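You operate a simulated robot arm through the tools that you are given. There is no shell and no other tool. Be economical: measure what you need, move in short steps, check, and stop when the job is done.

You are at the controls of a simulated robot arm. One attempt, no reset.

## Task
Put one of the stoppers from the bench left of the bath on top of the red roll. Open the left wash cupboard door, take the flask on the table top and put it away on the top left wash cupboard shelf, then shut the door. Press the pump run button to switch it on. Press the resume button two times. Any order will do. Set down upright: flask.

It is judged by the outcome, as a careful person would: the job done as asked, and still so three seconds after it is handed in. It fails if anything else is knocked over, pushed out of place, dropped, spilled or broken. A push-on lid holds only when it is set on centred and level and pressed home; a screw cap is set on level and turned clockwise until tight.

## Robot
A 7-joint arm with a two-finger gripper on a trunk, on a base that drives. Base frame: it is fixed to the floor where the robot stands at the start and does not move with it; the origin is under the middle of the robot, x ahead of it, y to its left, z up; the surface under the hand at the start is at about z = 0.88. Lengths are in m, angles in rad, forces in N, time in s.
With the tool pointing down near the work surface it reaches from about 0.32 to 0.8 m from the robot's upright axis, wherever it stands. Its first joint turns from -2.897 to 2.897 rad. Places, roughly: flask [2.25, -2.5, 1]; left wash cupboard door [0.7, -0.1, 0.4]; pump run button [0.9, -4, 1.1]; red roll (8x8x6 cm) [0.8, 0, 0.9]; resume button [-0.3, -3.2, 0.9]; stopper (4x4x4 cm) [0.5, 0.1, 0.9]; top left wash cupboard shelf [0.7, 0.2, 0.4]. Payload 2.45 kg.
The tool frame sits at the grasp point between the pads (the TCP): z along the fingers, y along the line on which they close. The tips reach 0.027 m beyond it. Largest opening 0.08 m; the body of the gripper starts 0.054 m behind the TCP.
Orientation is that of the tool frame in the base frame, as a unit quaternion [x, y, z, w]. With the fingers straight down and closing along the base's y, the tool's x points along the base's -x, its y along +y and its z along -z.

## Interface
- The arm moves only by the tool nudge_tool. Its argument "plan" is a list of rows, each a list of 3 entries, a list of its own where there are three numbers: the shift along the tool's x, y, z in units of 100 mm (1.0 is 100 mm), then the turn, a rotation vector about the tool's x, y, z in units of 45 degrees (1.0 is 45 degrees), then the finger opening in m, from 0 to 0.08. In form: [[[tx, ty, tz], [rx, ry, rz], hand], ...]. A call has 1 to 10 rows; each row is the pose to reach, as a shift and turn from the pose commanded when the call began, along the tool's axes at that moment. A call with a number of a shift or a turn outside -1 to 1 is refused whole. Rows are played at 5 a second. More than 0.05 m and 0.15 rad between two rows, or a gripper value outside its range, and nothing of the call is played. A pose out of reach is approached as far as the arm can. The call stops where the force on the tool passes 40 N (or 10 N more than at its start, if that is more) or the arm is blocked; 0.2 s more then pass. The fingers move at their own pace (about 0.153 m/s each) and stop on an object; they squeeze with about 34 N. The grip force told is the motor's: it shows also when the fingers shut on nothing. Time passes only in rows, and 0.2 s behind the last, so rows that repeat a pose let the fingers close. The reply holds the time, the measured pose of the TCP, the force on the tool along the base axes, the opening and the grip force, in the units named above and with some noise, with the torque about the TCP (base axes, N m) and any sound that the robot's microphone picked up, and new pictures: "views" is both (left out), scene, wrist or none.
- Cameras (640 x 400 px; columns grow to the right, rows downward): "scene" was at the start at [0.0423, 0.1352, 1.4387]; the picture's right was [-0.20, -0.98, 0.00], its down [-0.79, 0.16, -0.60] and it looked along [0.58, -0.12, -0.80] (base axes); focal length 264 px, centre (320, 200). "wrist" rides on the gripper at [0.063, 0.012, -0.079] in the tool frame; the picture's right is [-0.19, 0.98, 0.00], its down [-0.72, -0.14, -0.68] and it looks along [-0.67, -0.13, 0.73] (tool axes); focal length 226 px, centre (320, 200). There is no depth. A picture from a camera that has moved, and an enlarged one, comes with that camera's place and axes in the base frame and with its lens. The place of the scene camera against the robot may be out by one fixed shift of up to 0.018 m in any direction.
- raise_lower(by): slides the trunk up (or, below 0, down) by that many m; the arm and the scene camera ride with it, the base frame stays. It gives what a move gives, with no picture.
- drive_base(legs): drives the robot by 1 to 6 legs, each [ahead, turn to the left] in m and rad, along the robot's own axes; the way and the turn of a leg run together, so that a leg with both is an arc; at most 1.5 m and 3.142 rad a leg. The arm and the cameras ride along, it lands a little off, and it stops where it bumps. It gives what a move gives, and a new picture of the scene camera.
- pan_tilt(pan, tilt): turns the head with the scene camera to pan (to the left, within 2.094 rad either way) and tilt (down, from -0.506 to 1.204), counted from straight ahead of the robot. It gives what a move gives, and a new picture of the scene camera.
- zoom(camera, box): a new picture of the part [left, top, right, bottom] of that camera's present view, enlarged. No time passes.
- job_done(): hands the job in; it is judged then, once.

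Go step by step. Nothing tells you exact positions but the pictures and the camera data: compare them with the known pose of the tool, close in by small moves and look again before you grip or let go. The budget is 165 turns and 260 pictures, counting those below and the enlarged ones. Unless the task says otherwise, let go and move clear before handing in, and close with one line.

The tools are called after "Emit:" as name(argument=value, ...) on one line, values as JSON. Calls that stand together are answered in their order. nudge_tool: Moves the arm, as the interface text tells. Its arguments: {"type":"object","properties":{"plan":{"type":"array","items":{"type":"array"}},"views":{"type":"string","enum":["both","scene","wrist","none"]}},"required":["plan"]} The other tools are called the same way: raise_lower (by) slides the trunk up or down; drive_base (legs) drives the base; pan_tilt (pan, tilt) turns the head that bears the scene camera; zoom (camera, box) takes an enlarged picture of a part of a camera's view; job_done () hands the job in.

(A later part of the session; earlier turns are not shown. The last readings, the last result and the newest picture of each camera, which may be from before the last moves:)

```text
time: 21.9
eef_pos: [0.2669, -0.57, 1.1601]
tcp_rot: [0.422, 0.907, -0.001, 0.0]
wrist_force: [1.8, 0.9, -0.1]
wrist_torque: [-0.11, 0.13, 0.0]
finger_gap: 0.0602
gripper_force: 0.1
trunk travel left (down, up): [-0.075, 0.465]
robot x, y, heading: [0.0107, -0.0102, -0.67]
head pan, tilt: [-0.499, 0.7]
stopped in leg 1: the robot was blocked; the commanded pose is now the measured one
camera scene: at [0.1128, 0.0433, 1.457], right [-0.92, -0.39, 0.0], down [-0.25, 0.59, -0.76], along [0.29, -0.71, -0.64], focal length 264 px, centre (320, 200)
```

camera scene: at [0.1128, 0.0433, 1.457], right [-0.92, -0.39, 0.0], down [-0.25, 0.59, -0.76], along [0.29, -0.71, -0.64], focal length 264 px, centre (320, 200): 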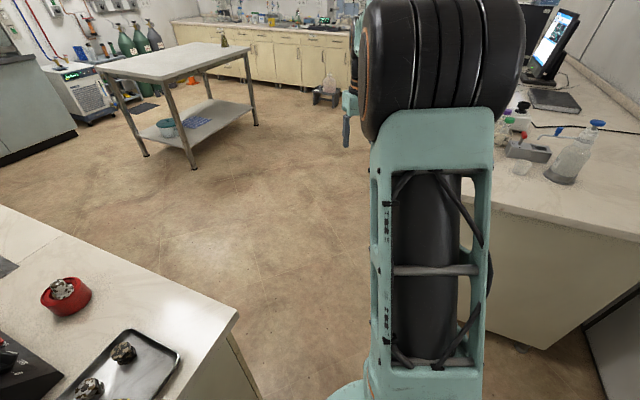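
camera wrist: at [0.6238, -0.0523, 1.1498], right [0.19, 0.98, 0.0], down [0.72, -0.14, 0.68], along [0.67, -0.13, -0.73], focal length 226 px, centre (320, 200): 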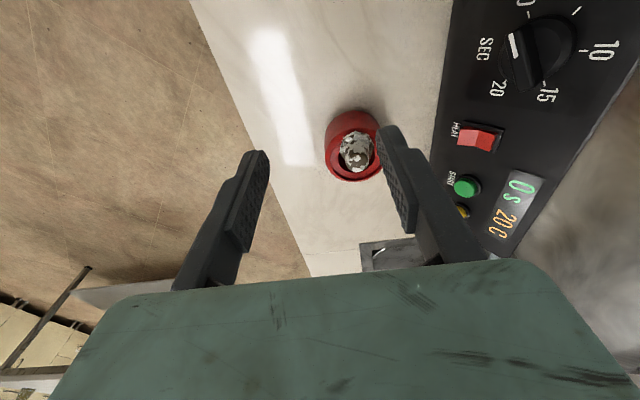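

Blocked after 0.67 rad of turning. I'll look what the base touches before moving on.

Emit:
pan_tilt(pan=0.9, tilt=1.15)

Emit:
pan_tilt(pan=-1.5, tilt=1.1)

```text
time: 23.4
eef_pos: [0.2645, -0.5685, 1.1607]
tcp_rot: [0.421, 0.907, 0.0, 0.0]
wrist_force: [-0.2, 0.3, -0.1]
wrist_torque: [0.01, -0.01, 0.0]
finger_gap: 0.0601
gripper_force: 0.0
trunk travel left (down, up): [-0.075, 0.465]
robot x, y, heading: [0.0143, -0.0107, -0.671]
head pan, tilt: [0.901, 1.15]
camera scene: at [0.1351, 0.1335, 1.4242], right [0.22, -0.97, 0.0], down [-0.89, -0.2, -0.41], along [0.4, 0.09, -0.91], focal length 264 px, centre (320, 200)
```

scene: 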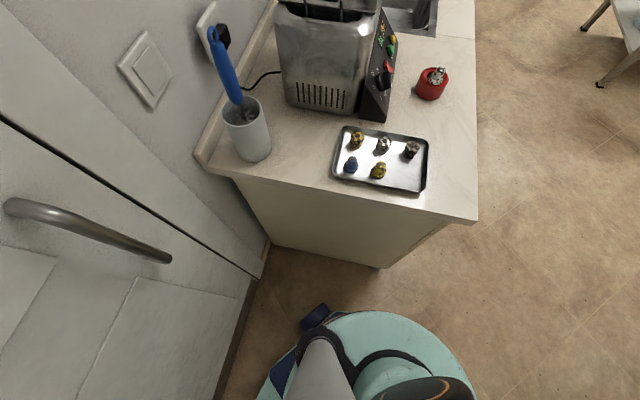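

```text
time: 25.6
eef_pos: [0.2634, -0.5699, 1.1598]
tcp_rot: [0.421, 0.907, 0.001, -0.001]
wrist_force: [0.7, 0.0, -1.0]
wrist_torque: [-0.03, 0.0, -0.01]
finger_gap: 0.0599
gripper_force: 0.1
trunk travel left (down, up): [-0.075, 0.465]
robot x, y, heading: [0.0142, -0.0107, -0.675]
head pan, tilt: [-1.499, 1.1]
camera scene: at [0.0412, 0.0681, 1.4273], right [-0.82, 0.57, 0.0], down [0.5, 0.73, -0.45], along [-0.26, -0.37, -0.89], focal length 264 px, centre (320, 200)
```

scene: 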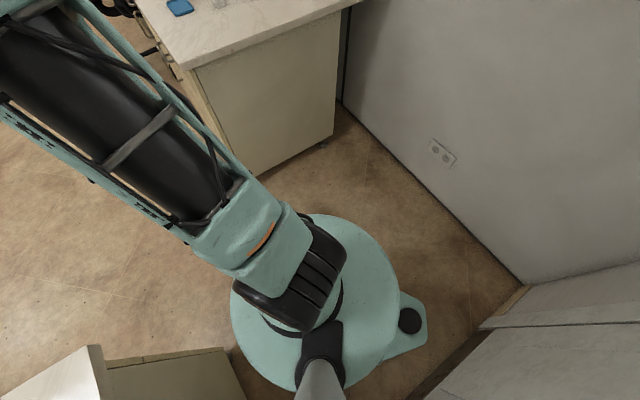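

Emit:
pan_tilt(pan=2.09, tilt=1.0)

Emit:
pan_tilt(pan=-2.09, tilt=1.0)

```text
time: 28.6
eef_pos: [0.2642, -0.5704, 1.161]
tcp_rot: [0.422, 0.907, 0.0, 0.0]
wrist_force: [0.3, -0.6, -0.5]
wrist_torque: [0.01, -0.01, -0.03]
finger_gap: 0.0601
gripper_force: 0.1
trunk travel left (down, up): [-0.075, 0.465]
robot x, y, heading: [0.0173, -0.0104, -0.674]
head pan, tilt: [2.089, 1.0]
camera scene: at [0.0879, 0.1889, 1.434], right [0.99, -0.16, 0.0], down [-0.13, -0.83, -0.54], along [0.08, 0.53, -0.84], focal length 264 px, centre (320, 200)
```

scene: 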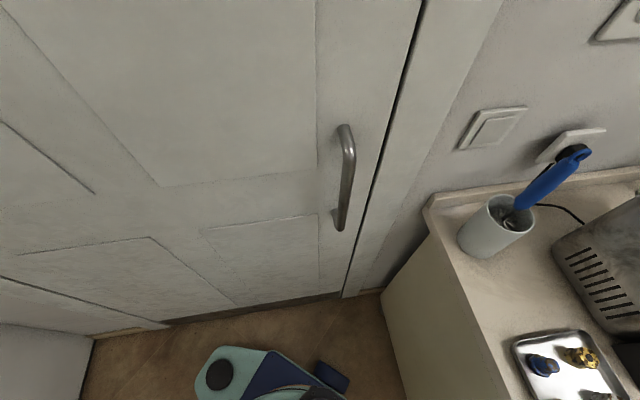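

```text
time: 32.0
eef_pos: [0.2643, -0.5698, 1.159]
tcp_rot: [0.421, 0.907, 0.0, 0.0]
wrist_force: [-0.7, -0.5, -0.3]
wrist_torque: [-0.01, 0.01, -0.03]
finger_gap: 0.0599
gripper_force: 0.0
trunk travel left (down, up): [-0.075, 0.465]
robot x, y, heading: [0.016, -0.0115, -0.673]
head pan, tilt: [-2.089, 1.0]
camera scene: at [0.0123, 0.0944, 1.434], right [-0.37, 0.93, 0.0], down [0.78, 0.31, -0.54], along [-0.5, -0.2, -0.84], focal length 264 px, centre (320, 200)
```

scene: 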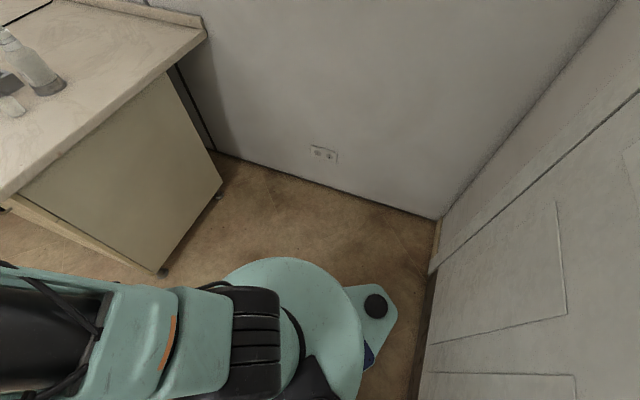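

Emit:
drive_base(legs=[[0, -0.15]])

```text
time: 33.2
eef_pos: [0.2027, -0.5999, 1.161]
tcp_rot: [0.475, 0.88, 0.0, 0.0]
wrist_force: [1.1, 0.2, 0.4]
wrist_torque: [-0.06, 0.08, 0.01]
finger_gap: 0.0599
gripper_force: 0.1
trunk travel left (down, up): [-0.075, 0.465]
robot x, y, heading: [0.0198, -0.0151, -0.702]
head pan, tilt: [-2.089, 1.0]
stopped in leg 1: the robot was blocked; the commanded pose is now the measured one
camera scene: at [0.0224, 0.0898, 1.4339], right [-0.34, 0.94, 0.0], down [0.79, 0.29, -0.54], along [-0.51, -0.18, -0.84], focal length 264 px, centre (320, 200)
```

scene: 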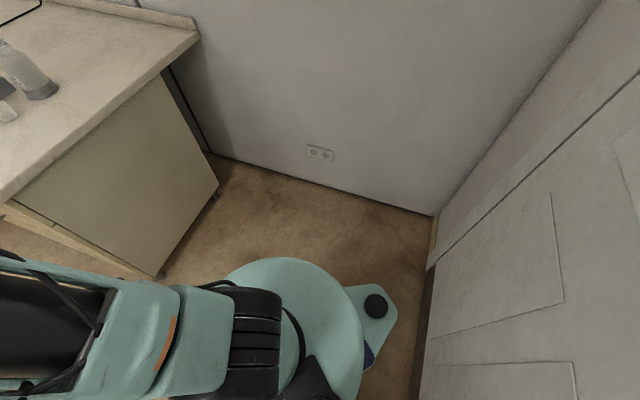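

Emit:
drive_base(legs=[[0.06, 0]])

```text
time: 34.2
eef_pos: [0.2458, -0.6397, 1.16]
tcp_rot: [0.476, 0.879, 0.0, 0.0]
wrist_force: [-0.5, -0.2, -0.1]
wrist_torque: [0.02, 0.02, -0.01]
finger_gap: 0.0599
gripper_force: 0.1
trunk travel left (down, up): [-0.075, 0.465]
robot x, y, heading: [0.0645, -0.0521, -0.702]
head pan, tilt: [-2.089, 1.0]
camera scene: at [0.0671, 0.0502, 1.434], right [-0.34, 0.94, 0.0], down [0.79, 0.29, -0.54], along [-0.51, -0.18, -0.84], focal length 264 px, centre (320, 200)
```

scene: 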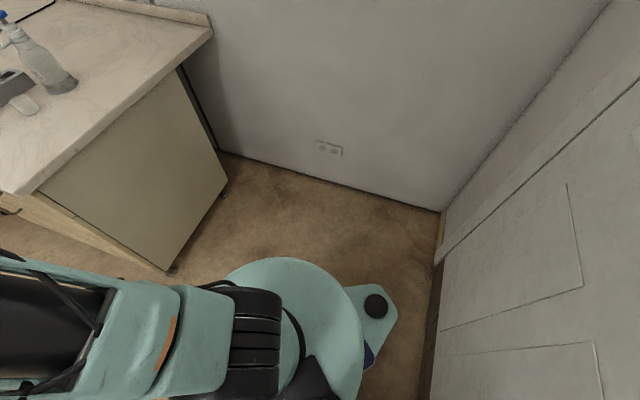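

Emit:
drive_base(legs=[[0, -0.35]])

```text
time: 35.7
eef_pos: [0.0303, -0.6656, 1.1607]
tcp_rot: [0.625, 0.781, 0.001, 0.001]
wrist_force: [-0.6, -0.3, 0.0]
wrist_torque: [0.0, -0.01, -0.01]
finger_gap: 0.0602
gripper_force: 0.1
trunk travel left (down, up): [-0.075, 0.465]
robot x, y, heading: [0.0689, -0.0559, -1.054]
head pan, tilt: [-2.089, 1.0]
camera scene: at [0.0987, 0.0406, 1.434], right [0.01, 1.0, 0.0], down [0.84, 0.0, -0.54], along [-0.54, 0.0, -0.84], focal length 264 px, centre (320, 200)
```

scene: 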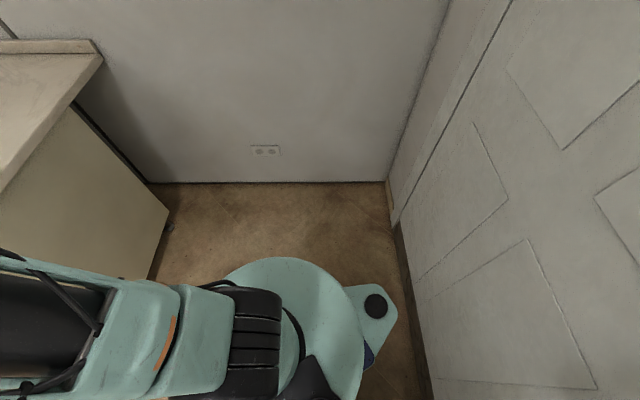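

Emit:
drive_base(legs=[[0, -0.12], [0.45, 0], [0, 0.5], [0.75, 0], [0, 2.2]])

Emit:
pan_tilt(pan=0.0, tilt=0.7)

```text
time: 49.5
eef_pos: [1.1555, -0.4556, 1.1615]
tcp_rot: [-0.584, 0.812, 0.0, 0.001]
wrist_force: [-0.5, -0.7, -0.4]
wrist_torque: [-0.04, 0.02, 0.0]
finger_gap: 0.06
gripper_force: 0.0
trunk travel left (down, up): [-0.075, 0.465]
robot x, y, heading: [0.8053, -0.9587, 1.537]
head pan, tilt: [-2.089, 1.0]
camera scene: at [0.7165, -0.9991, 1.434], right [-0.52, -0.85, 0.0], down [-0.72, 0.44, -0.54], along [0.46, -0.28, -0.84], focal length 264 px, centre (320, 200)
```

scene: 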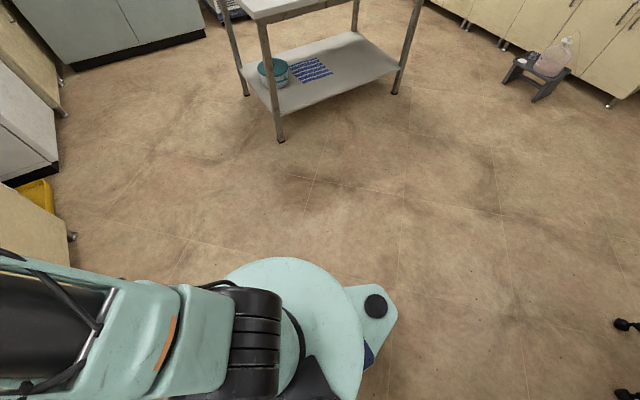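

```text
time: 51.5
eef_pos: [1.155, -0.4549, 1.1598]
tcp_rot: [-0.584, 0.811, 0.0, 0.001]
wrist_force: [0.3, -0.2, -0.4]
wrist_torque: [0.0, -0.03, -0.03]
finger_gap: 0.0601
gripper_force: 0.1
trunk travel left (down, up): [-0.075, 0.465]
robot x, y, heading: [0.8079, -0.9576, 1.541]
head pan, tilt: [0.0, 0.7]
camera scene: at [0.6598, -0.8778, 1.4573], right [1.0, -0.03, 0.0], down [-0.02, -0.64, -0.76], along [0.02, 0.76, -0.64], focal length 264 px, centre (320, 200)
```

scene: 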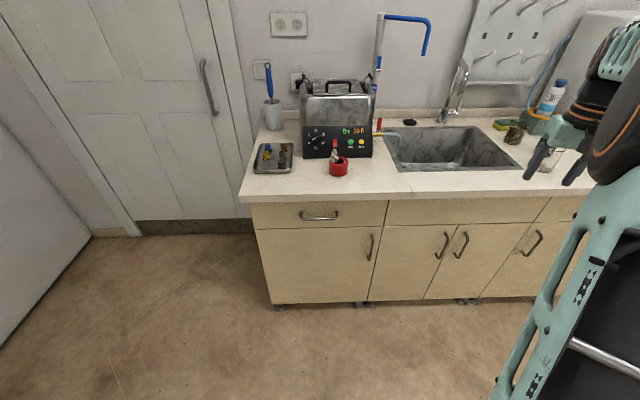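

Emit:
zoom(camera="scene", box=[230, 170, 450, 310])

Emit:
zoom(camera="scene", box=[340, 215, 400, 275])

```text
2.86 times, centred on (340, 240) of scene
camera zoom: at [0.6598, -0.8778, 1.4573], right [1.0, -0.03, 0.0], down [-0.02, -0.64, -0.76], along [0.02, 0.76, -0.64], focal length 756 px, centre (263, 86)
```

zoom: 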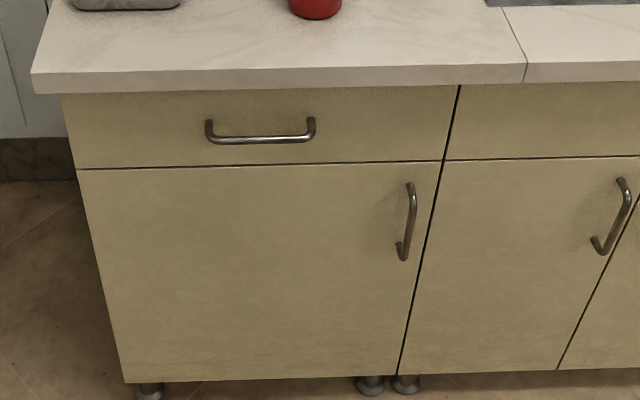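

```text
6.67 times, centred on (370, 245) of scene
camera zoom: at [0.6598, -0.8778, 1.4573], right [1.0, -0.03, 0.0], down [-0.02, -0.64, -0.76], along [0.02, 0.76, -0.64], focal length 1763 px, centre (-13, -100)
```

zoom: 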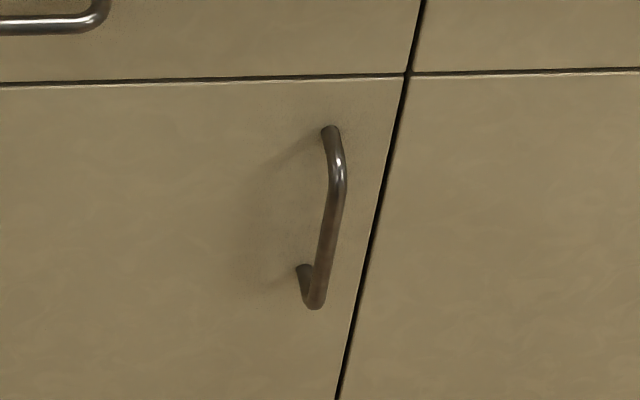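

The left door (hinge left at x≈0.43, handle at about x 0.90, z 0.51–0.64, door plane y≈-0.14) is clear. I'll re-orient the hand to point at the cupboard.

Emit:
nudge_tool(plan=[[[0.1, 0.3, 0.2], [0, 0, -0.14], 0.06], [[0.2, 0.6, 0.4], [0, 0, -0.28], 0.06], [[0.32, 0.95, 0.5], [0, 0, -0.41], 0.06], [[0.32, 0.95, 0.5], [0, 0, -0.41], 0.06]], views="none")

Emit:
nudge_tool(plan=[[[0, 0.2, 0.1], [0, -0.18, 0], 0.06], [[0, 0.4, 0.2], [0, -0.36, 0], 0.06], [[0, 0.6, 0.3], [0, -0.54, 0], 0.06], [[0, 0.8, 0.4], [0, -0.72, 0], 0.06], [[0, 1.0, 0.5], [0, -0.9, 0], 0.06], [[0, 1.0, 0.6], [0, -1.0, 0], 0.06], [[0, 1.0, 0.6], [0, -1.0, 0], 0.06]], views="none")

```text
time: 52.5
eef_pos: [1.0524, -0.4556, 1.1093]
tcp_rot: [-0.707, 0.707, 0.0, 0.001]
wrist_force: [-0.4, -0.4, 0.0]
wrist_torque: [0.01, 0.01, 0.03]
finger_gap: 0.0598
gripper_force: 0.1
trunk travel left (down, up): [-0.075, 0.465]
robot x, y, heading: [0.8086, -0.9567, 1.541]
head pan, tilt: [0.0, 0.7]
```

```text
time: 54.1
eef_pos: [0.9524, -0.456, 1.0504]
tcp_rot: [-0.652, 0.655, 0.27, 0.271]
wrist_force: [-0.2, -0.6, -0.4]
wrist_torque: [0.03, 0.03, 0.02]
finger_gap: 0.0598
gripper_force: 0.1
trunk travel left (down, up): [-0.075, 0.465]
robot x, y, heading: [0.8061, -0.9598, 1.543]
head pan, tilt: [0.0, 0.7]
```

Emit:
nudge_tool(plan=[[[0.12, 0, 0.12], [0, -0.18, 0], 0.06], [[0.25, 0, 0.25], [0, -0.36, 0], 0.06], [[0.4, 0.1, 0.4], [0, -0.54, 0], 0.06], [[0.55, 0.2, 0.55], [0, -0.72, 0], 0.06], [[0.7, 0.3, 0.7], [0, -0.9, 0], 0.06], [[0.85, 0.3, 0.85], [0, -1.0, 0], 0.06], [[0.85, 0.3, 0.85], [0, -1.0, 0], 0.06]], views="both")

```text
time: 55.7
eef_pos: [0.9245, -0.4556, 0.9308]
tcp_rot: [-0.5, 0.499, 0.5, 0.501]
wrist_force: [1.3, 0.8, -1.1]
wrist_torque: [0.02, 0.01, -0.02]
finger_gap: 0.0599
gripper_force: 0.0
trunk travel left (down, up): [-0.075, 0.465]
robot x, y, heading: [0.8083, -0.9589, 1.542]
head pan, tilt: [0.0, 0.7]
camera scene: at [0.6595, -0.8772, 1.4573], right [1.0, -0.03, 0.0], down [-0.02, -0.64, -0.76], along [0.02, 0.76, -0.64], focal length 264 px, centre (320, 200)
camera wrist: at [0.913, -0.5357, 0.8667], right [-0.98, 0.0, 0.19], down [0.14, -0.68, 0.72], along [0.13, 0.73, 0.67], focal length 226 px, centre (320, 200)
```

scene: 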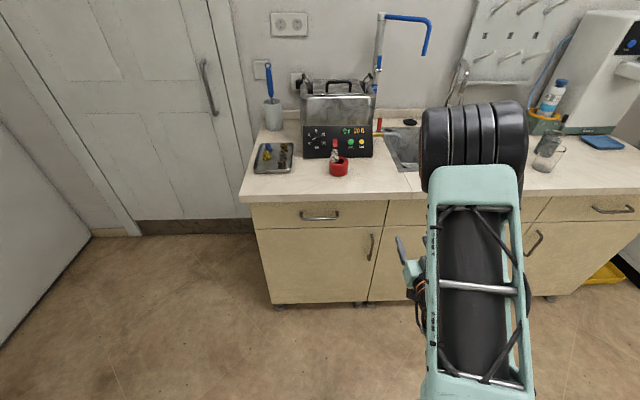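
wrist: 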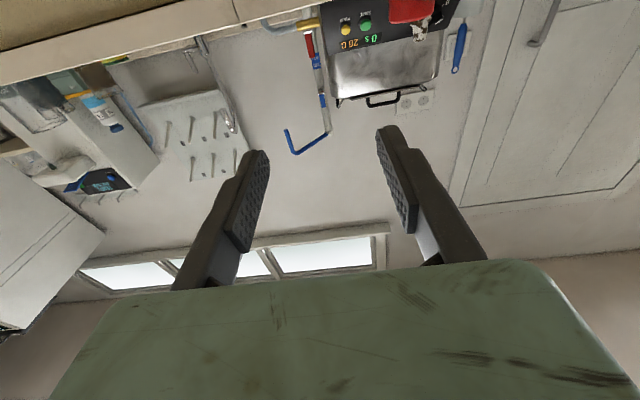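

Emit:
raise_lower(by=-0.07)

Emit:
nudge_tool(plan=[[[0.45, 0.1, 0], [0, 0, 0], 0.06], [[0.9, 0.2, 0], [0, 0, 0], 0.06], [[1.0, 0.2, 0], [0, 0, 0], 0.06]], views="none")

Emit:
nudge_tool(plan=[[[0.45, 0, 0], [0, 0, 0], 0.06], [[0.9, 0, 0], [0, 0, 0], 0.06], [[1.0, 0, 0], [0, 0, 0], 0.06]], views="none")

Emit:
nudge_tool(plan=[[[0.45, 0, 0], [0, 0, 0], 0.06], [[0.85, 0, 0], [0, 0, 0], 0.06], [[0.85, 0, 0], [0, 0, 0], 0.06]], views="both")

```text
time: 56.8
eef_pos: [0.9243, -0.456, 0.8598]
tcp_rot: [-0.499, 0.5, 0.5, 0.501]
wrist_force: [0.5, -0.3, -0.3]
wrist_torque: [-0.01, -0.01, 0.0]
finger_gap: 0.0599
gripper_force: 0.0
trunk travel left (down, up): [-0.005, 0.535]
robot x, y, heading: [0.8099, -0.9598, 1.541]
head pan, tilt: [0.0, 0.7]
```

```text
time: 57.6
eef_pos: [0.9251, -0.4588, 0.7674]
tcp_rot: [-0.501, 0.499, 0.504, 0.495]
wrist_force: [-0.1, -0.2, 0.2]
wrist_torque: [-0.01, -0.02, 0.01]
finger_gap: 0.0599
gripper_force: 0.0
out of reach, approached as far as the arm can: row 1, 2, 3
trunk travel left (down, up): [-0.005, 0.535]
robot x, y, heading: [0.8081, -0.9581, 1.54]
head pan, tilt: [0.0, 0.7]
```

```text
time: 58.4
eef_pos: [0.9492, -0.4545, 0.6737]
tcp_rot: [-0.502, 0.5, 0.505, 0.493]
wrist_force: [0.2, -0.7, 0.2]
wrist_torque: [0.02, 0.03, 0.0]
finger_gap: 0.06
gripper_force: 0.0
out of reach, approached as far as the arm can: row 1, 2, 3
trunk travel left (down, up): [-0.005, 0.535]
robot x, y, heading: [0.8096, -0.9556, 1.539]
head pan, tilt: [0.0, 0.7]
```

```text
time: 59.2
eef_pos: [0.9668, -0.4559, 0.5931]
tcp_rot: [-0.5, 0.5, 0.507, 0.493]
wrist_force: [0.0, 0.2, 0.2]
wrist_torque: [-0.04, 0.03, 0.04]
finger_gap: 0.06
gripper_force: 0.0
out of reach, approached as far as the arm can: row 1, 2, 3
trunk travel left (down, up): [-0.005, 0.535]
robot x, y, heading: [0.8087, -0.9564, 1.539]
head pan, tilt: [0.0, 0.7]
camera scene: at [0.6597, -0.8777, 1.3873], right [1.0, -0.03, 0.0], down [-0.02, -0.64, -0.76], along [0.02, 0.76, -0.64], focal length 264 px, centre (320, 200)
camera wrist: at [0.9567, -0.5356, 0.5308], right [-0.98, -0.01, 0.21], down [0.16, -0.68, 0.72], along [0.13, 0.73, 0.67], focal length 226 px, centre (320, 200)
```

scene: 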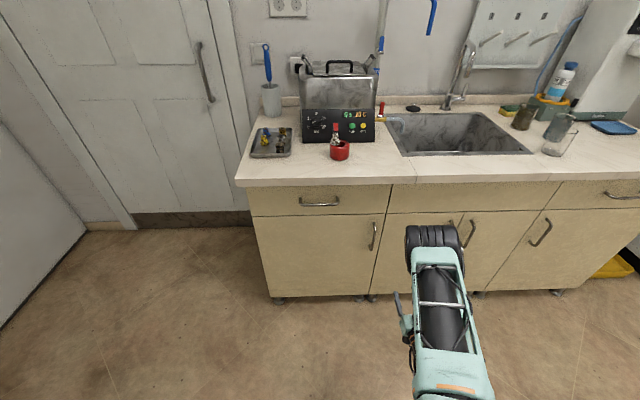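
wrist: 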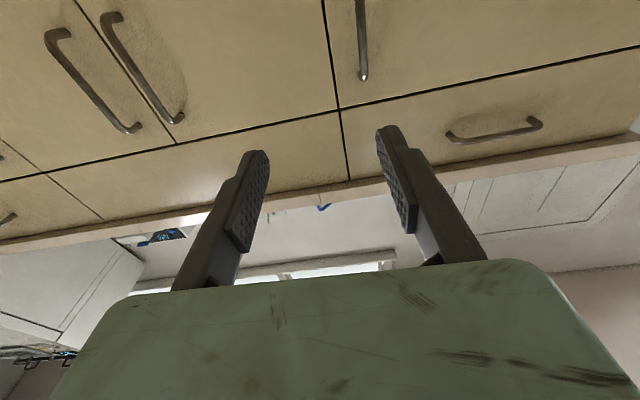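

Emit:
nudge_tool(plan=[[[0, 0, 0.3], [0, 0, 0], 0.06], [[0, 0, 0.6], [0, 0, 0], 0.06], [[0, 0, 1.0], [0, 0, 0], 0.06], [[0, 0, 1.0], [0, 0, 0], 0.06]], views="wrist")

```text
time: 60.2
eef_pos: [0.9764, -0.3574, 0.5954]
tcp_rot: [-0.501, 0.499, 0.505, 0.495]
wrist_force: [-0.5, 0.7, -0.3]
wrist_torque: [-0.01, -0.02, 0.0]
finger_gap: 0.0602
gripper_force: 0.1
out of reach, approached as far as the arm can: row 1, 2, 3, 4
trunk travel left (down, up): [-0.005, 0.535]
robot x, y, heading: [0.805, -0.9579, 1.539]
head pan, tilt: [0.0, 0.7]
camera wrist: at [0.9653, -0.4369, 0.5314], right [-0.98, -0.01, 0.2], down [0.15, -0.68, 0.72], along [0.13, 0.73, 0.67], focal length 226 px, centre (320, 200)
```

wrist: 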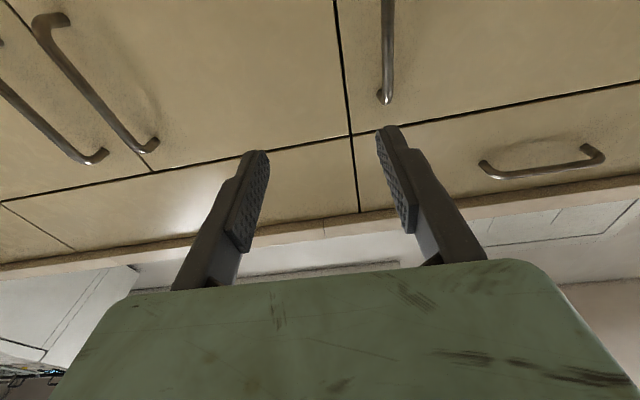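

The level hand runs into a reach limit at that low height; I'll pitch the hand 45° down instead, which grips the vertical bar equally well.

Emit:
nudge_tool(plan=[[[0, 0, -0.1], [0, 0.18, 0], 0.06], [[0, 0, -0.2], [0, 0.36, 0], 0.06], [[0, 0, -0.2], [0, 0.54, 0], 0.06], [[0, 0, -0.2], [0, 0.72, 0], 0.06], [[0, 0, -0.2], [0, 0.9, 0], 0.06], [[0, 0, -0.2], [0, 1.0, 0], 0.06], [[0, 0, -0.2], [0, 1.0, 0], 0.06]], views="both")

```text
time: 61.8
eef_pos: [0.9753, -0.3771, 0.5955]
tcp_rot: [-0.653, 0.654, 0.27, 0.27]
wrist_force: [0.6, 0.7, -0.4]
wrist_torque: [0.02, 0.0, 0.0]
finger_gap: 0.0599
gripper_force: 0.1
trunk travel left (down, up): [-0.005, 0.535]
robot x, y, heading: [0.8107, -0.9566, 1.539]
head pan, tilt: [0.0, 0.7]
camera scene: at [0.6595, -0.8778, 1.3873], right [1.0, -0.03, 0.0], down [-0.02, -0.64, -0.76], along [0.02, 0.76, -0.64], focal length 264 px, centre (320, 200)
camera wrist: at [0.9644, -0.4782, 0.6065], right [-0.98, 0.14, 0.14], down [0.14, 0.03, 0.99], along [0.13, 0.99, -0.04], focal length 226 px, centre (320, 200)
```

scene: 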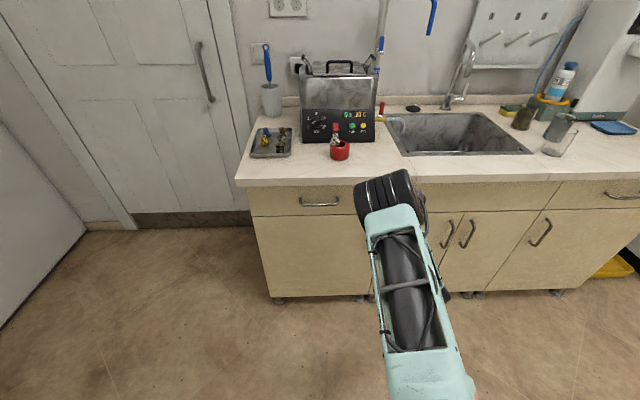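
wrist: 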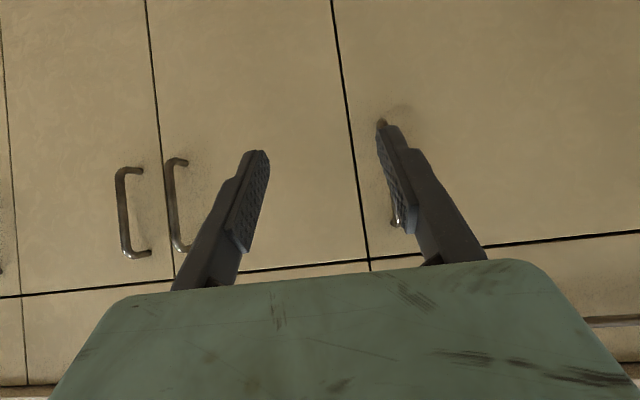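

Emit:
nudge_tool(plan=[[[-0.2, 0.3, 0.2], [0, 0, 0], 0.06], [[-0.4, 0.6, 0.45], [0, 0, 0], 0.06], [[-0.55, 0.7, 0.75], [0, 0, 0], 0.06], [[-0.55, 0.7, 0.75], [0, 0, 0], 0.06]], views="wrist")

```text
time: 62.8
eef_pos: [0.9057, -0.2845, 0.5823]
tcp_rot: [-0.653, 0.654, 0.271, 0.271]
wrist_force: [0.2, 0.4, -0.5]
wrist_torque: [0.03, -0.01, 0.0]
finger_gap: 0.0599
gripper_force: 0.1
trunk travel left (down, up): [-0.005, 0.535]
robot x, y, heading: [0.8072, -0.9591, 1.54]
head pan, tilt: [0.0, 0.7]
camera wrist: at [0.8944, -0.3854, 0.5925], right [-0.98, 0.14, 0.14], down [0.14, 0.02, 0.99], along [0.13, 0.99, -0.04], focal length 226 px, centre (320, 200)
```

wrist: 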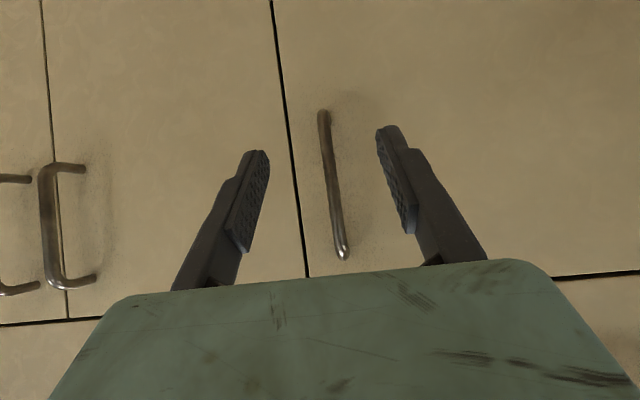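

Emit:
nudge_tool(plan=[[[-0.25, -0.03, 0.25], [0, 0, 0], 0.06], [[-0.5, -0.03, 0.5], [0, 0, 0], 0.06], [[-0.77, -0.03, 0.77], [0, 0, 0], 0.06], [[-0.77, -0.03, 0.77], [0, 0, 0], 0.06]], views="wrist")

```text
time: 63.8
eef_pos: [0.9106, -0.1761, 0.5793]
tcp_rot: [-0.653, 0.654, 0.271, 0.27]
wrist_force: [-1.9, -2.5, 0.3]
wrist_torque: [-0.06, 0.05, 0.06]
finger_gap: 0.0596
gripper_force: 0.1
trunk travel left (down, up): [-0.005, 0.535]
robot x, y, heading: [0.8079, -0.9585, 1.544]
head pan, tilt: [0.0, 0.7]
camera wrist: at [0.8995, -0.2771, 0.5904], right [-0.98, 0.14, 0.14], down [0.14, 0.03, 0.99], along [0.13, 0.99, -0.04], focal length 226 px, centre (320, 200)
```

wrist: 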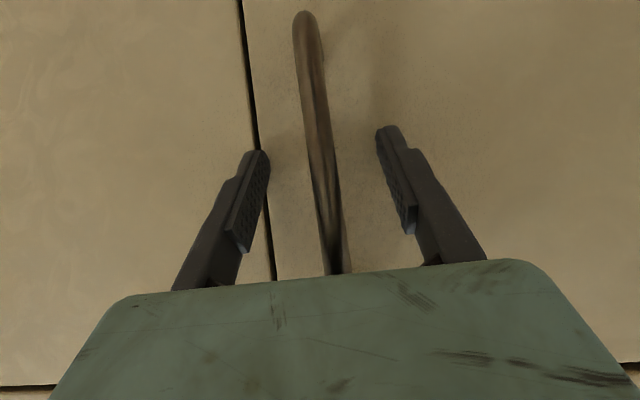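

Emit:
nudge_tool(plan=[[[0.02, 0, -0.02], [0, 0, 0], 0.0], [[0.02, 0, -0.02], [0, 0, 0], 0.0], [[0.02, 0, -0.02], [0, 0, 0], 0.0]], views="wrist")

```text
time: 64.6
eef_pos: [0.9084, -0.1774, 0.5792]
tcp_rot: [0.655, -0.652, -0.272, -0.268]
wrist_force: [-18.1, 2.1, -11.4]
wrist_torque: [0.59, -0.2, -0.11]
finger_gap: 0.0111
gripper_force: 38.2
trunk travel left (down, up): [-0.005, 0.535]
robot x, y, heading: [0.8112, -0.9569, 1.541]
head pan, tilt: [0.0, 0.7]
camera wrist: at [0.8965, -0.2789, 0.5903], right [-0.98, 0.13, 0.14], down [0.14, 0.03, 0.99], along [0.13, 0.99, -0.04], focal length 226 px, centre (320, 200)
```

wrist: 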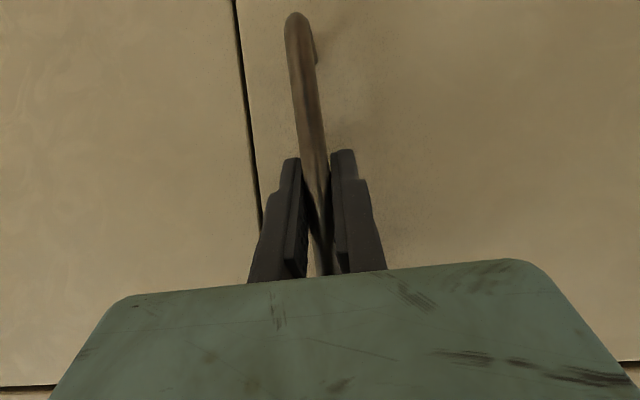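

Gripped on the bar. Now I pull along the door's arc (hinge at about (0.43,-0.14), radius 0.48), yawing the hand partly along.

Emit:
nudge_tool(plan=[[[0.17, 0.04, -0.17], [0.03, 0, 0.03], 0.0], [[0.336, 0.08, -0.336], [0.065, 0, 0.065], 0.0], [[0.5, 0.13, -0.5], [0.1, 0, 0.1], 0.0], [[0.665, 0.185, -0.665], [0.13, 0, 0.13], 0.0], [[0.83, 0.26, -0.83], [0.16, 0, 0.16], 0.0], [[0.99, 0.34, -0.99], [0.19, 0, 0.19], 0.0]], views="both")

```text
time: 66.0
eef_pos: [0.8766, -0.3165, 0.5789]
tcp_rot: [-0.581, 0.719, 0.24, 0.297]
wrist_force: [-17.0, 6.9, -21.1]
wrist_torque: [-0.43, -0.19, -0.07]
finger_gap: 0.0112
gripper_force: 38.6
trunk travel left (down, up): [-0.005, 0.535]
robot x, y, heading: [0.8078, -0.9557, 1.539]
head pan, tilt: [0.0, 0.7]
camera scene: at [0.6589, -0.8754, 1.387], right [1.0, -0.03, 0.0], down [-0.02, -0.65, -0.76], along [0.02, 0.76, -0.65], focal length 264 px, centre (320, 200)
camera wrist: at [0.8449, -0.4129, 0.5911], right [-0.93, 0.34, 0.14], down [0.14, 0.0, 0.99], along [0.34, 0.94, -0.05], focal length 226 px, centre (320, 200)
```

scene: 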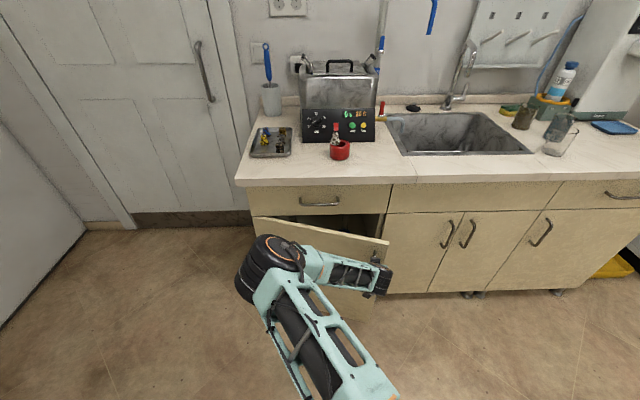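
wrist: 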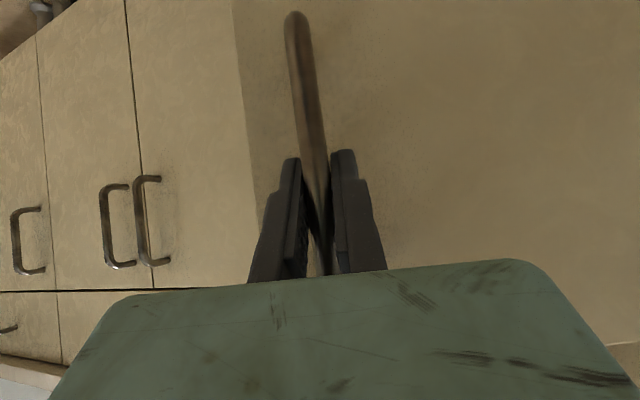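

Emit:
nudge_tool(plan=[[[0.19, 0.07, -0.13], [0.03, 0, 0.03], 0.0], [[0.36, 0.13, -0.3], [0.065, 0, 0.065], 0.0], [[0.52, 0.2, -0.46], [0.1, 0, 0.1], 0.0], [[0.68, 0.28, -0.62], [0.13, 0, 0.13], 0.0], [[0.84, 0.37, -0.78], [0.16, 0, 0.16], 0.0], [[0.99, 0.47, -0.93], [0.19, 0, 0.19], 0.0]], views="scene")

```text
time: 67.3
eef_pos: [0.8151, -0.4317, 0.5795]
tcp_rot: [-0.504, 0.772, 0.211, 0.325]
wrist_force: [1.4, -1.3, 10.4]
wrist_torque: [0.08, 0.12, -0.09]
finger_gap: 0.0113
gripper_force: 38.5
trunk travel left (down, up): [-0.005, 0.535]
robot x, y, heading: [0.8055, -0.9554, 1.54]
head pan, tilt: [0.0, 0.7]
stopped in row 6: the force on the tool passed its limit at 44 N (the readings are from after the stop); the commanded pose is now the measured one
camera scene: at [0.66, -0.8783, 1.3872], right [1.0, -0.03, 0.0], down [-0.02, -0.64, -0.76], along [0.02, 0.76, -0.64], focal length 264 px, centre (320, 200)
```

scene: 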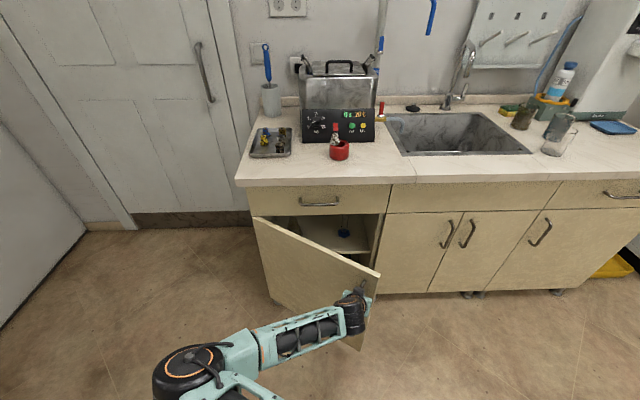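

Emit:
nudge_tool(plan=[[[0.166, 0.065, -0.166], [0.04, 0, 0.04], 0.0], [[0.333, 0.141, -0.333], [0.08, 0, 0.08], 0.0], [[0.49, 0.23, -0.49], [0.12, 0, 0.12], 0.0], [[0.649, 0.323, -0.649], [0.16, 0, 0.16], 0.0], [[0.8, 0.43, -0.8], [0.2, 0, 0.2], 0.0], [[0.948, 0.55, -0.948], [0.24, 0, 0.24], 0.0]], views="scene")

```text
time: 68.2
eef_pos: [0.7751, -0.4757, 0.5792]
tcp_rot: [-0.438, 0.809, 0.19, 0.341]
wrist_force: [-9.4, 9.1, 5.8]
wrist_torque: [-0.68, -0.06, -0.22]
finger_gap: 0.0114
gripper_force: 38.5
trunk travel left (down, up): [-0.005, 0.535]
robot x, y, heading: [0.8042, -0.9558, 1.539]
head pan, tilt: [0.0, 0.7]
stopped in row 4: the force on the tool passed its limit at 48 N (the readings are from after the stop); the commanded pose is now the measured one
camera scene: at [0.6586, -0.878, 1.3869], right [1.0, -0.03, 0.0], down [-0.02, -0.64, -0.76], along [0.02, 0.76, -0.64], focal length 264 px, centre (320, 200)
```

scene: 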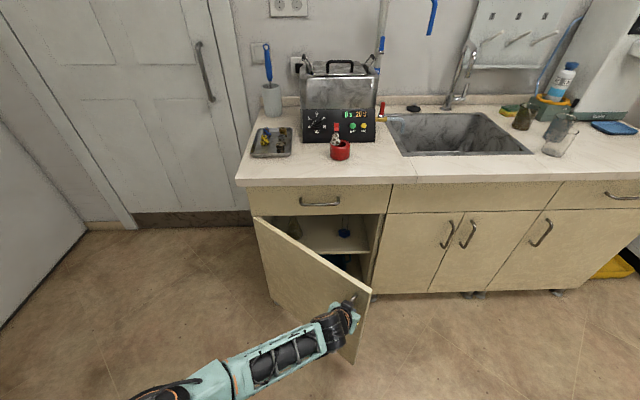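

Door is open ~40°. I'll release, back off, turn the hand straight down and push the door further from its inside edge.

Emit:
nudge_tool(plan=[[[0, 0, 0], [0, 0, 0], 0.05], [[0, 0, 0], [0, 0, 0], 0.06], [[0.3, 0, -0.3], [0, 0, 0], 0.06], [[0.5, 0, -0.6], [0, 0, 0], 0.06], [[0.5, 0, -0.95], [0, 0, 0], 0.06], [[0.5, 0, -0.95], [0, 0, 0], 0.06]], views="both")

```text
time: 69.1
eef_pos: [0.8014, -0.5007, 0.5786]
tcp_rot: [-0.378, 0.841, 0.175, 0.345]
wrist_force: [-17.8, 16.0, -2.6]
wrist_torque: [-0.31, 0.24, 0.36]
finger_gap: 0.0774
gripper_force: 13.1
trunk travel left (down, up): [-0.005, 0.535]
robot x, y, heading: [0.8088, -0.9578, 1.544]
head pan, tilt: [0.0, 0.7]
stopped in row 4: the force on the tool passed its limit at 79 N (the readings are from after the stop); the commanded pose is now the measured one
camera scene: at [0.6584, -0.8776, 1.3871], right [1.0, -0.03, 0.0], down [-0.02, -0.64, -0.76], along [0.02, 0.76, -0.64], focal length 264 px, centre (320, 200)
camera wrist: at [0.7275, -0.5698, 0.5896], right [-0.65, 0.74, 0.17], down [0.14, -0.1, 0.98], along [0.75, 0.67, -0.04], focal length 226 px, centre (320, 200)
```

scene: 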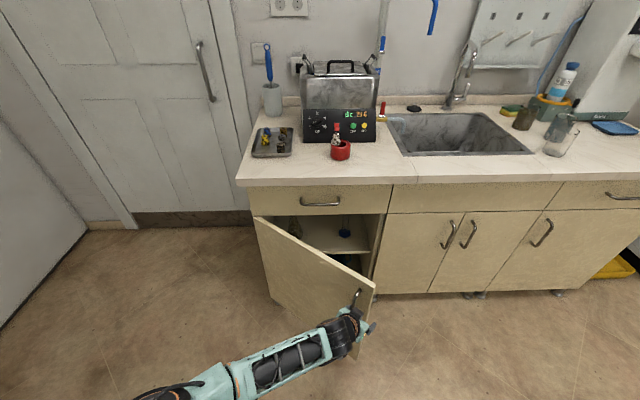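
wrist: 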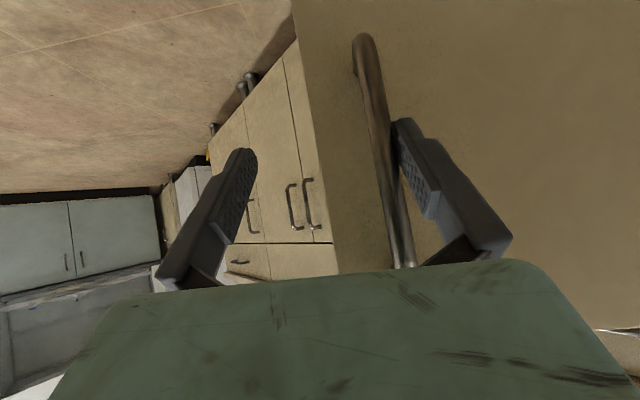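

Emit:
nudge_tool(plan=[[[0, 0.2, 0], [0, 0, 0], 0.078], [[0.0, 0.35, 0], [0, 0, 0], 0.078], [[0.0, 0.35, 0], [0, 0, 0], 0.078]], views="both")

```text
time: 69.9
eef_pos: [0.7814, -0.48, 0.5817]
tcp_rot: [-0.374, 0.842, 0.171, 0.35]
wrist_force: [1.0, 0.0, 0.2]
wrist_torque: [-0.02, -0.04, -0.01]
finger_gap: 0.0779
gripper_force: 0.1
trunk travel left (down, up): [-0.005, 0.535]
robot x, y, heading: [0.8054, -0.9592, 1.544]
head pan, tilt: [0.0, 0.7]
camera scene: at [0.6591, -0.8781, 1.3873], right [1.0, -0.03, 0.0], down [-0.02, -0.64, -0.76], along [0.02, 0.76, -0.64], focal length 264 px, centre (320, 200)
camera wrist: at [0.7059, -0.5479, 0.5917], right [-0.65, 0.75, 0.17], down [0.14, -0.1, 0.99], along [0.75, 0.66, -0.04], focal length 226 px, centre (320, 200)
```

scene: 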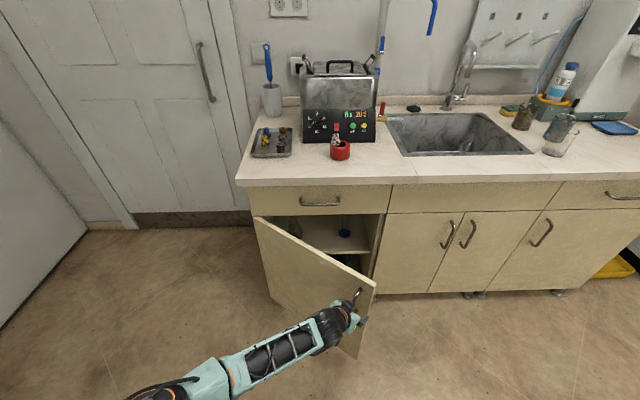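
wrist: 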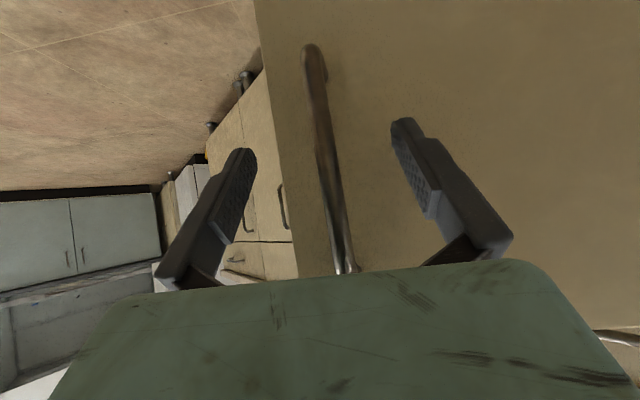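

Emit:
nudge_tool(plan=[[[0.2, 0, -0.2], [0, 0, 0], 0.078], [[0.4, 0, -0.4], [0, 0, 0], 0.078], [[0.65, 0, -0.65], [0, 0, 0], 0.078], [[0.65, 0, -0.65], [0, 0, 0], 0.078]], views="wrist")

```text
time: 70.5
eef_pos: [0.7998, -0.5002, 0.5798]
tcp_rot: [-0.321, 0.864, 0.158, 0.356]
wrist_force: [-14.6, 13.7, -2.9]
wrist_torque: [-0.27, 0.2, 0.47]
finger_gap: 0.0803
gripper_force: 1.3
trunk travel left (down, up): [-0.005, 0.535]
robot x, y, heading: [0.8083, -0.955, 1.543]
head pan, tilt: [0.0, 0.7]
stopped in row 2: the force on the tool passed its limit at 58 N (the readings are from after the stop); the commanded pose is now the measured one
camera wrist: at [0.718, -0.5592, 0.5898], right [-0.55, 0.82, 0.18], down [0.13, -0.13, 0.98], along [0.83, 0.56, -0.04], focal length 226 px, centre (320, 200)
```

wrist: 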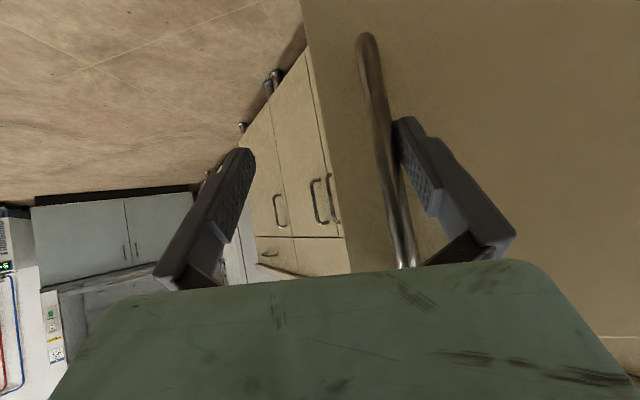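

Emit:
nudge_tool(plan=[[[0, 0.2, 0], [-0.04, 0, -0.04], 0.08], [[0.0, 0.35, 0], [-0.1, 0, -0.1], 0.08], [[-0.2, 0.35, -0.2], [-0.12, 0, -0.12], 0.08], [[-0.4, 0.35, -0.4], [-0.16, 0, -0.16], 0.08], [[-0.65, 0.35, -0.65], [-0.2, 0, -0.2], 0.08], [[-0.9, 0.35, -0.9], [-0.2, 0, -0.2], 0.08]], views="both")

```text
time: 72.0
eef_pos: [0.8293, -0.4836, 0.7121]
tcp_rot: [-0.374, 0.835, 0.177, 0.362]
wrist_force: [-0.2, 0.8, -0.4]
wrist_torque: [-0.02, -0.01, 0.04]
finger_gap: 0.0799
gripper_force: 0.2
trunk travel left (down, up): [-0.005, 0.535]
robot x, y, heading: [0.8056, -0.9591, 1.548]
head pan, tilt: [0.0, 0.7]
stopped in row 6: the arm was blocked; the commanded pose is now the measured one
camera scene: at [0.6592, -0.8784, 1.3873], right [1.0, -0.03, 0.0], down [-0.02, -0.64, -0.76], along [0.02, 0.76, -0.64], focal length 264 px, centre (320, 200)
camera wrist: at [0.7546, -0.5505, 0.7189], right [-0.65, 0.74, 0.17], down [0.11, -0.12, 0.99], along [0.75, 0.66, 0.0], focal length 226 px, centre (320, 200)
```

scene: 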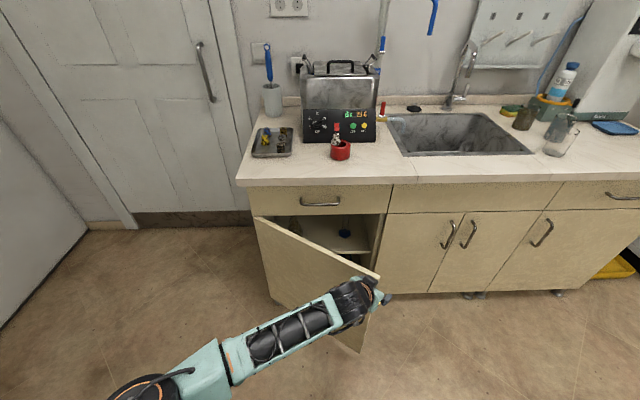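
wrist: 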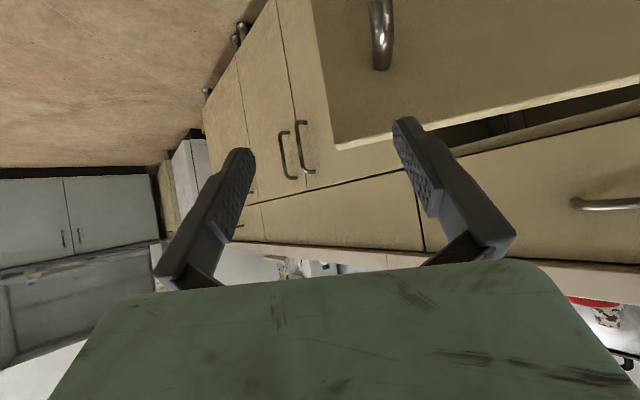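

Emit:
nudge_tool(plan=[[[-0.2, 0, -0.2], [0, 0, 0], 0.04], [[-0.45, 0, -0.45], [0, 0.0, 0], 0.0], [[-0.7, 0, -0.7], [0, 0.15, 0], 0.0], [[-0.9, 0, -0.9], [0, 0.3, 0], 0.0], [[-0.9, 0, -0.9], [0, 0.48, 0], 0.0], [[-0.9, 0, -0.9], [0, 0.66, 0], 0.0], [[-0.9, 0, -0.9], [0, 0.84, 0], 0.0], [[-0.9, 0, -0.9], [0, 1.0, 0], 0.0], [[-0.9, 0, -0.9], [0, 1.0, 0], 0.0]], views="both")

```text
time: 74.0
eef_pos: [0.8254, -0.489, 0.8394]
tcp_rot: [-0.416, 0.909, 0.018, 0.014]
wrist_force: [-0.2, 0.4, 0.0]
wrist_torque: [-0.01, -0.02, 0.0]
finger_gap: 0.0
gripper_force: 30.2
trunk travel left (down, up): [-0.005, 0.535]
robot x, y, heading: [0.8086, -0.9579, 1.539]
head pan, tilt: [0.0, 0.7]
camera scene: at [0.6595, -0.8781, 1.3873], right [1.0, -0.03, 0.0], down [-0.02, -0.64, -0.76], along [0.02, 0.76, -0.64], focal length 264 px, centre (320, 200)
camera wrist: at [0.7748, -0.5328, 0.915], right [-0.62, 0.79, 0.03], down [0.57, 0.42, 0.71], along [0.54, 0.46, -0.71], focal length 226 px, centre (320, 200)
```

scene: 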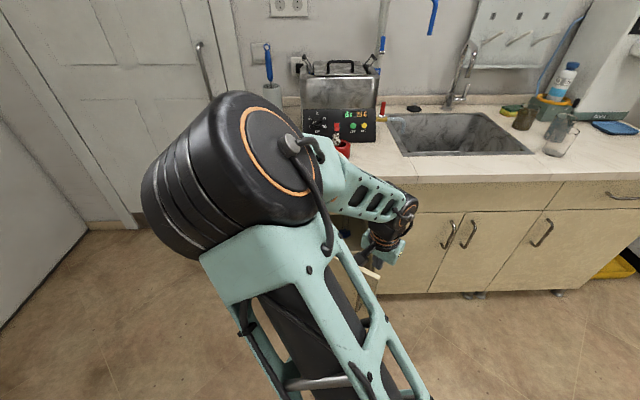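
wrist: 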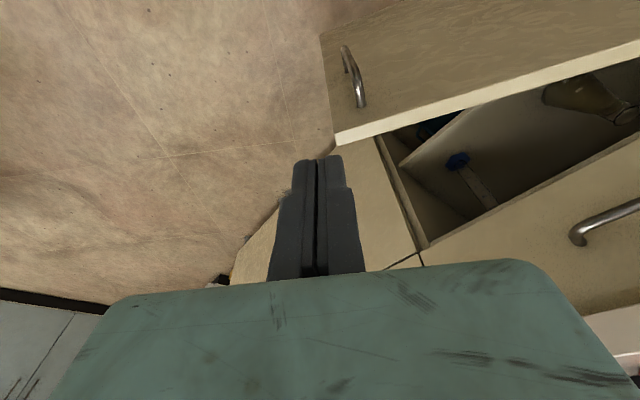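

Emit:
nudge_tool(plan=[[[-0.3, 0.26, 0], [0, 0, 0], 0.0], [[-0.6, 0.52, 0], [0, 0.0, 0], 0.0], [[-0.98, 0.85, 0], [0, 0, 0], 0.0], [[-0.98, 0.85, 0], [0, 0, 0], 0.0]], views="wrist")

```text
refused: row 3 steps farther than a row can; nothing moved
```

Emit:
nudge_tool(plan=[[[-0.3, 0.26, 0], [0, 0, 0], 0.0], [[-0.6, 0.52, 0], [0, 0.0, 0], 0.0], [[-0.8, 0.7, 0], [0, 0, 0], 0.0], [[-0.98, 0.85, 0], [0, 0, 0], 0.0], [[-0.98, 0.85, 0], [0, 0, 0], 0.0]], views="wrist")

```text
time: 75.2
eef_pos: [0.8251, -0.3561, 0.8446]
tcp_rot: [-0.416, 0.909, 0.021, 0.015]
wrist_force: [0.1, 0.9, 0.4]
wrist_torque: [0.02, 0.02, -0.01]
finger_gap: 0.0
gripper_force: 29.7
trunk travel left (down, up): [-0.005, 0.535]
robot x, y, heading: [0.8064, -0.9564, 1.548]
head pan, tilt: [0.0, 0.7]
camera wrist: at [0.7743, -0.3999, 0.9209], right [-0.62, 0.79, 0.03], down [0.57, 0.42, 0.71], along [0.54, 0.45, -0.71], focal length 226 px, centre (320, 200)
```

wrist: 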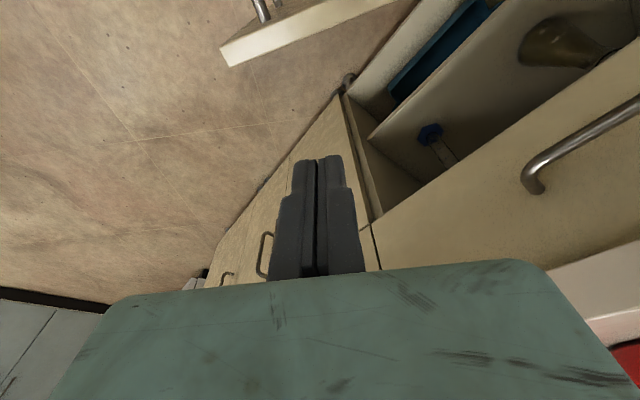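

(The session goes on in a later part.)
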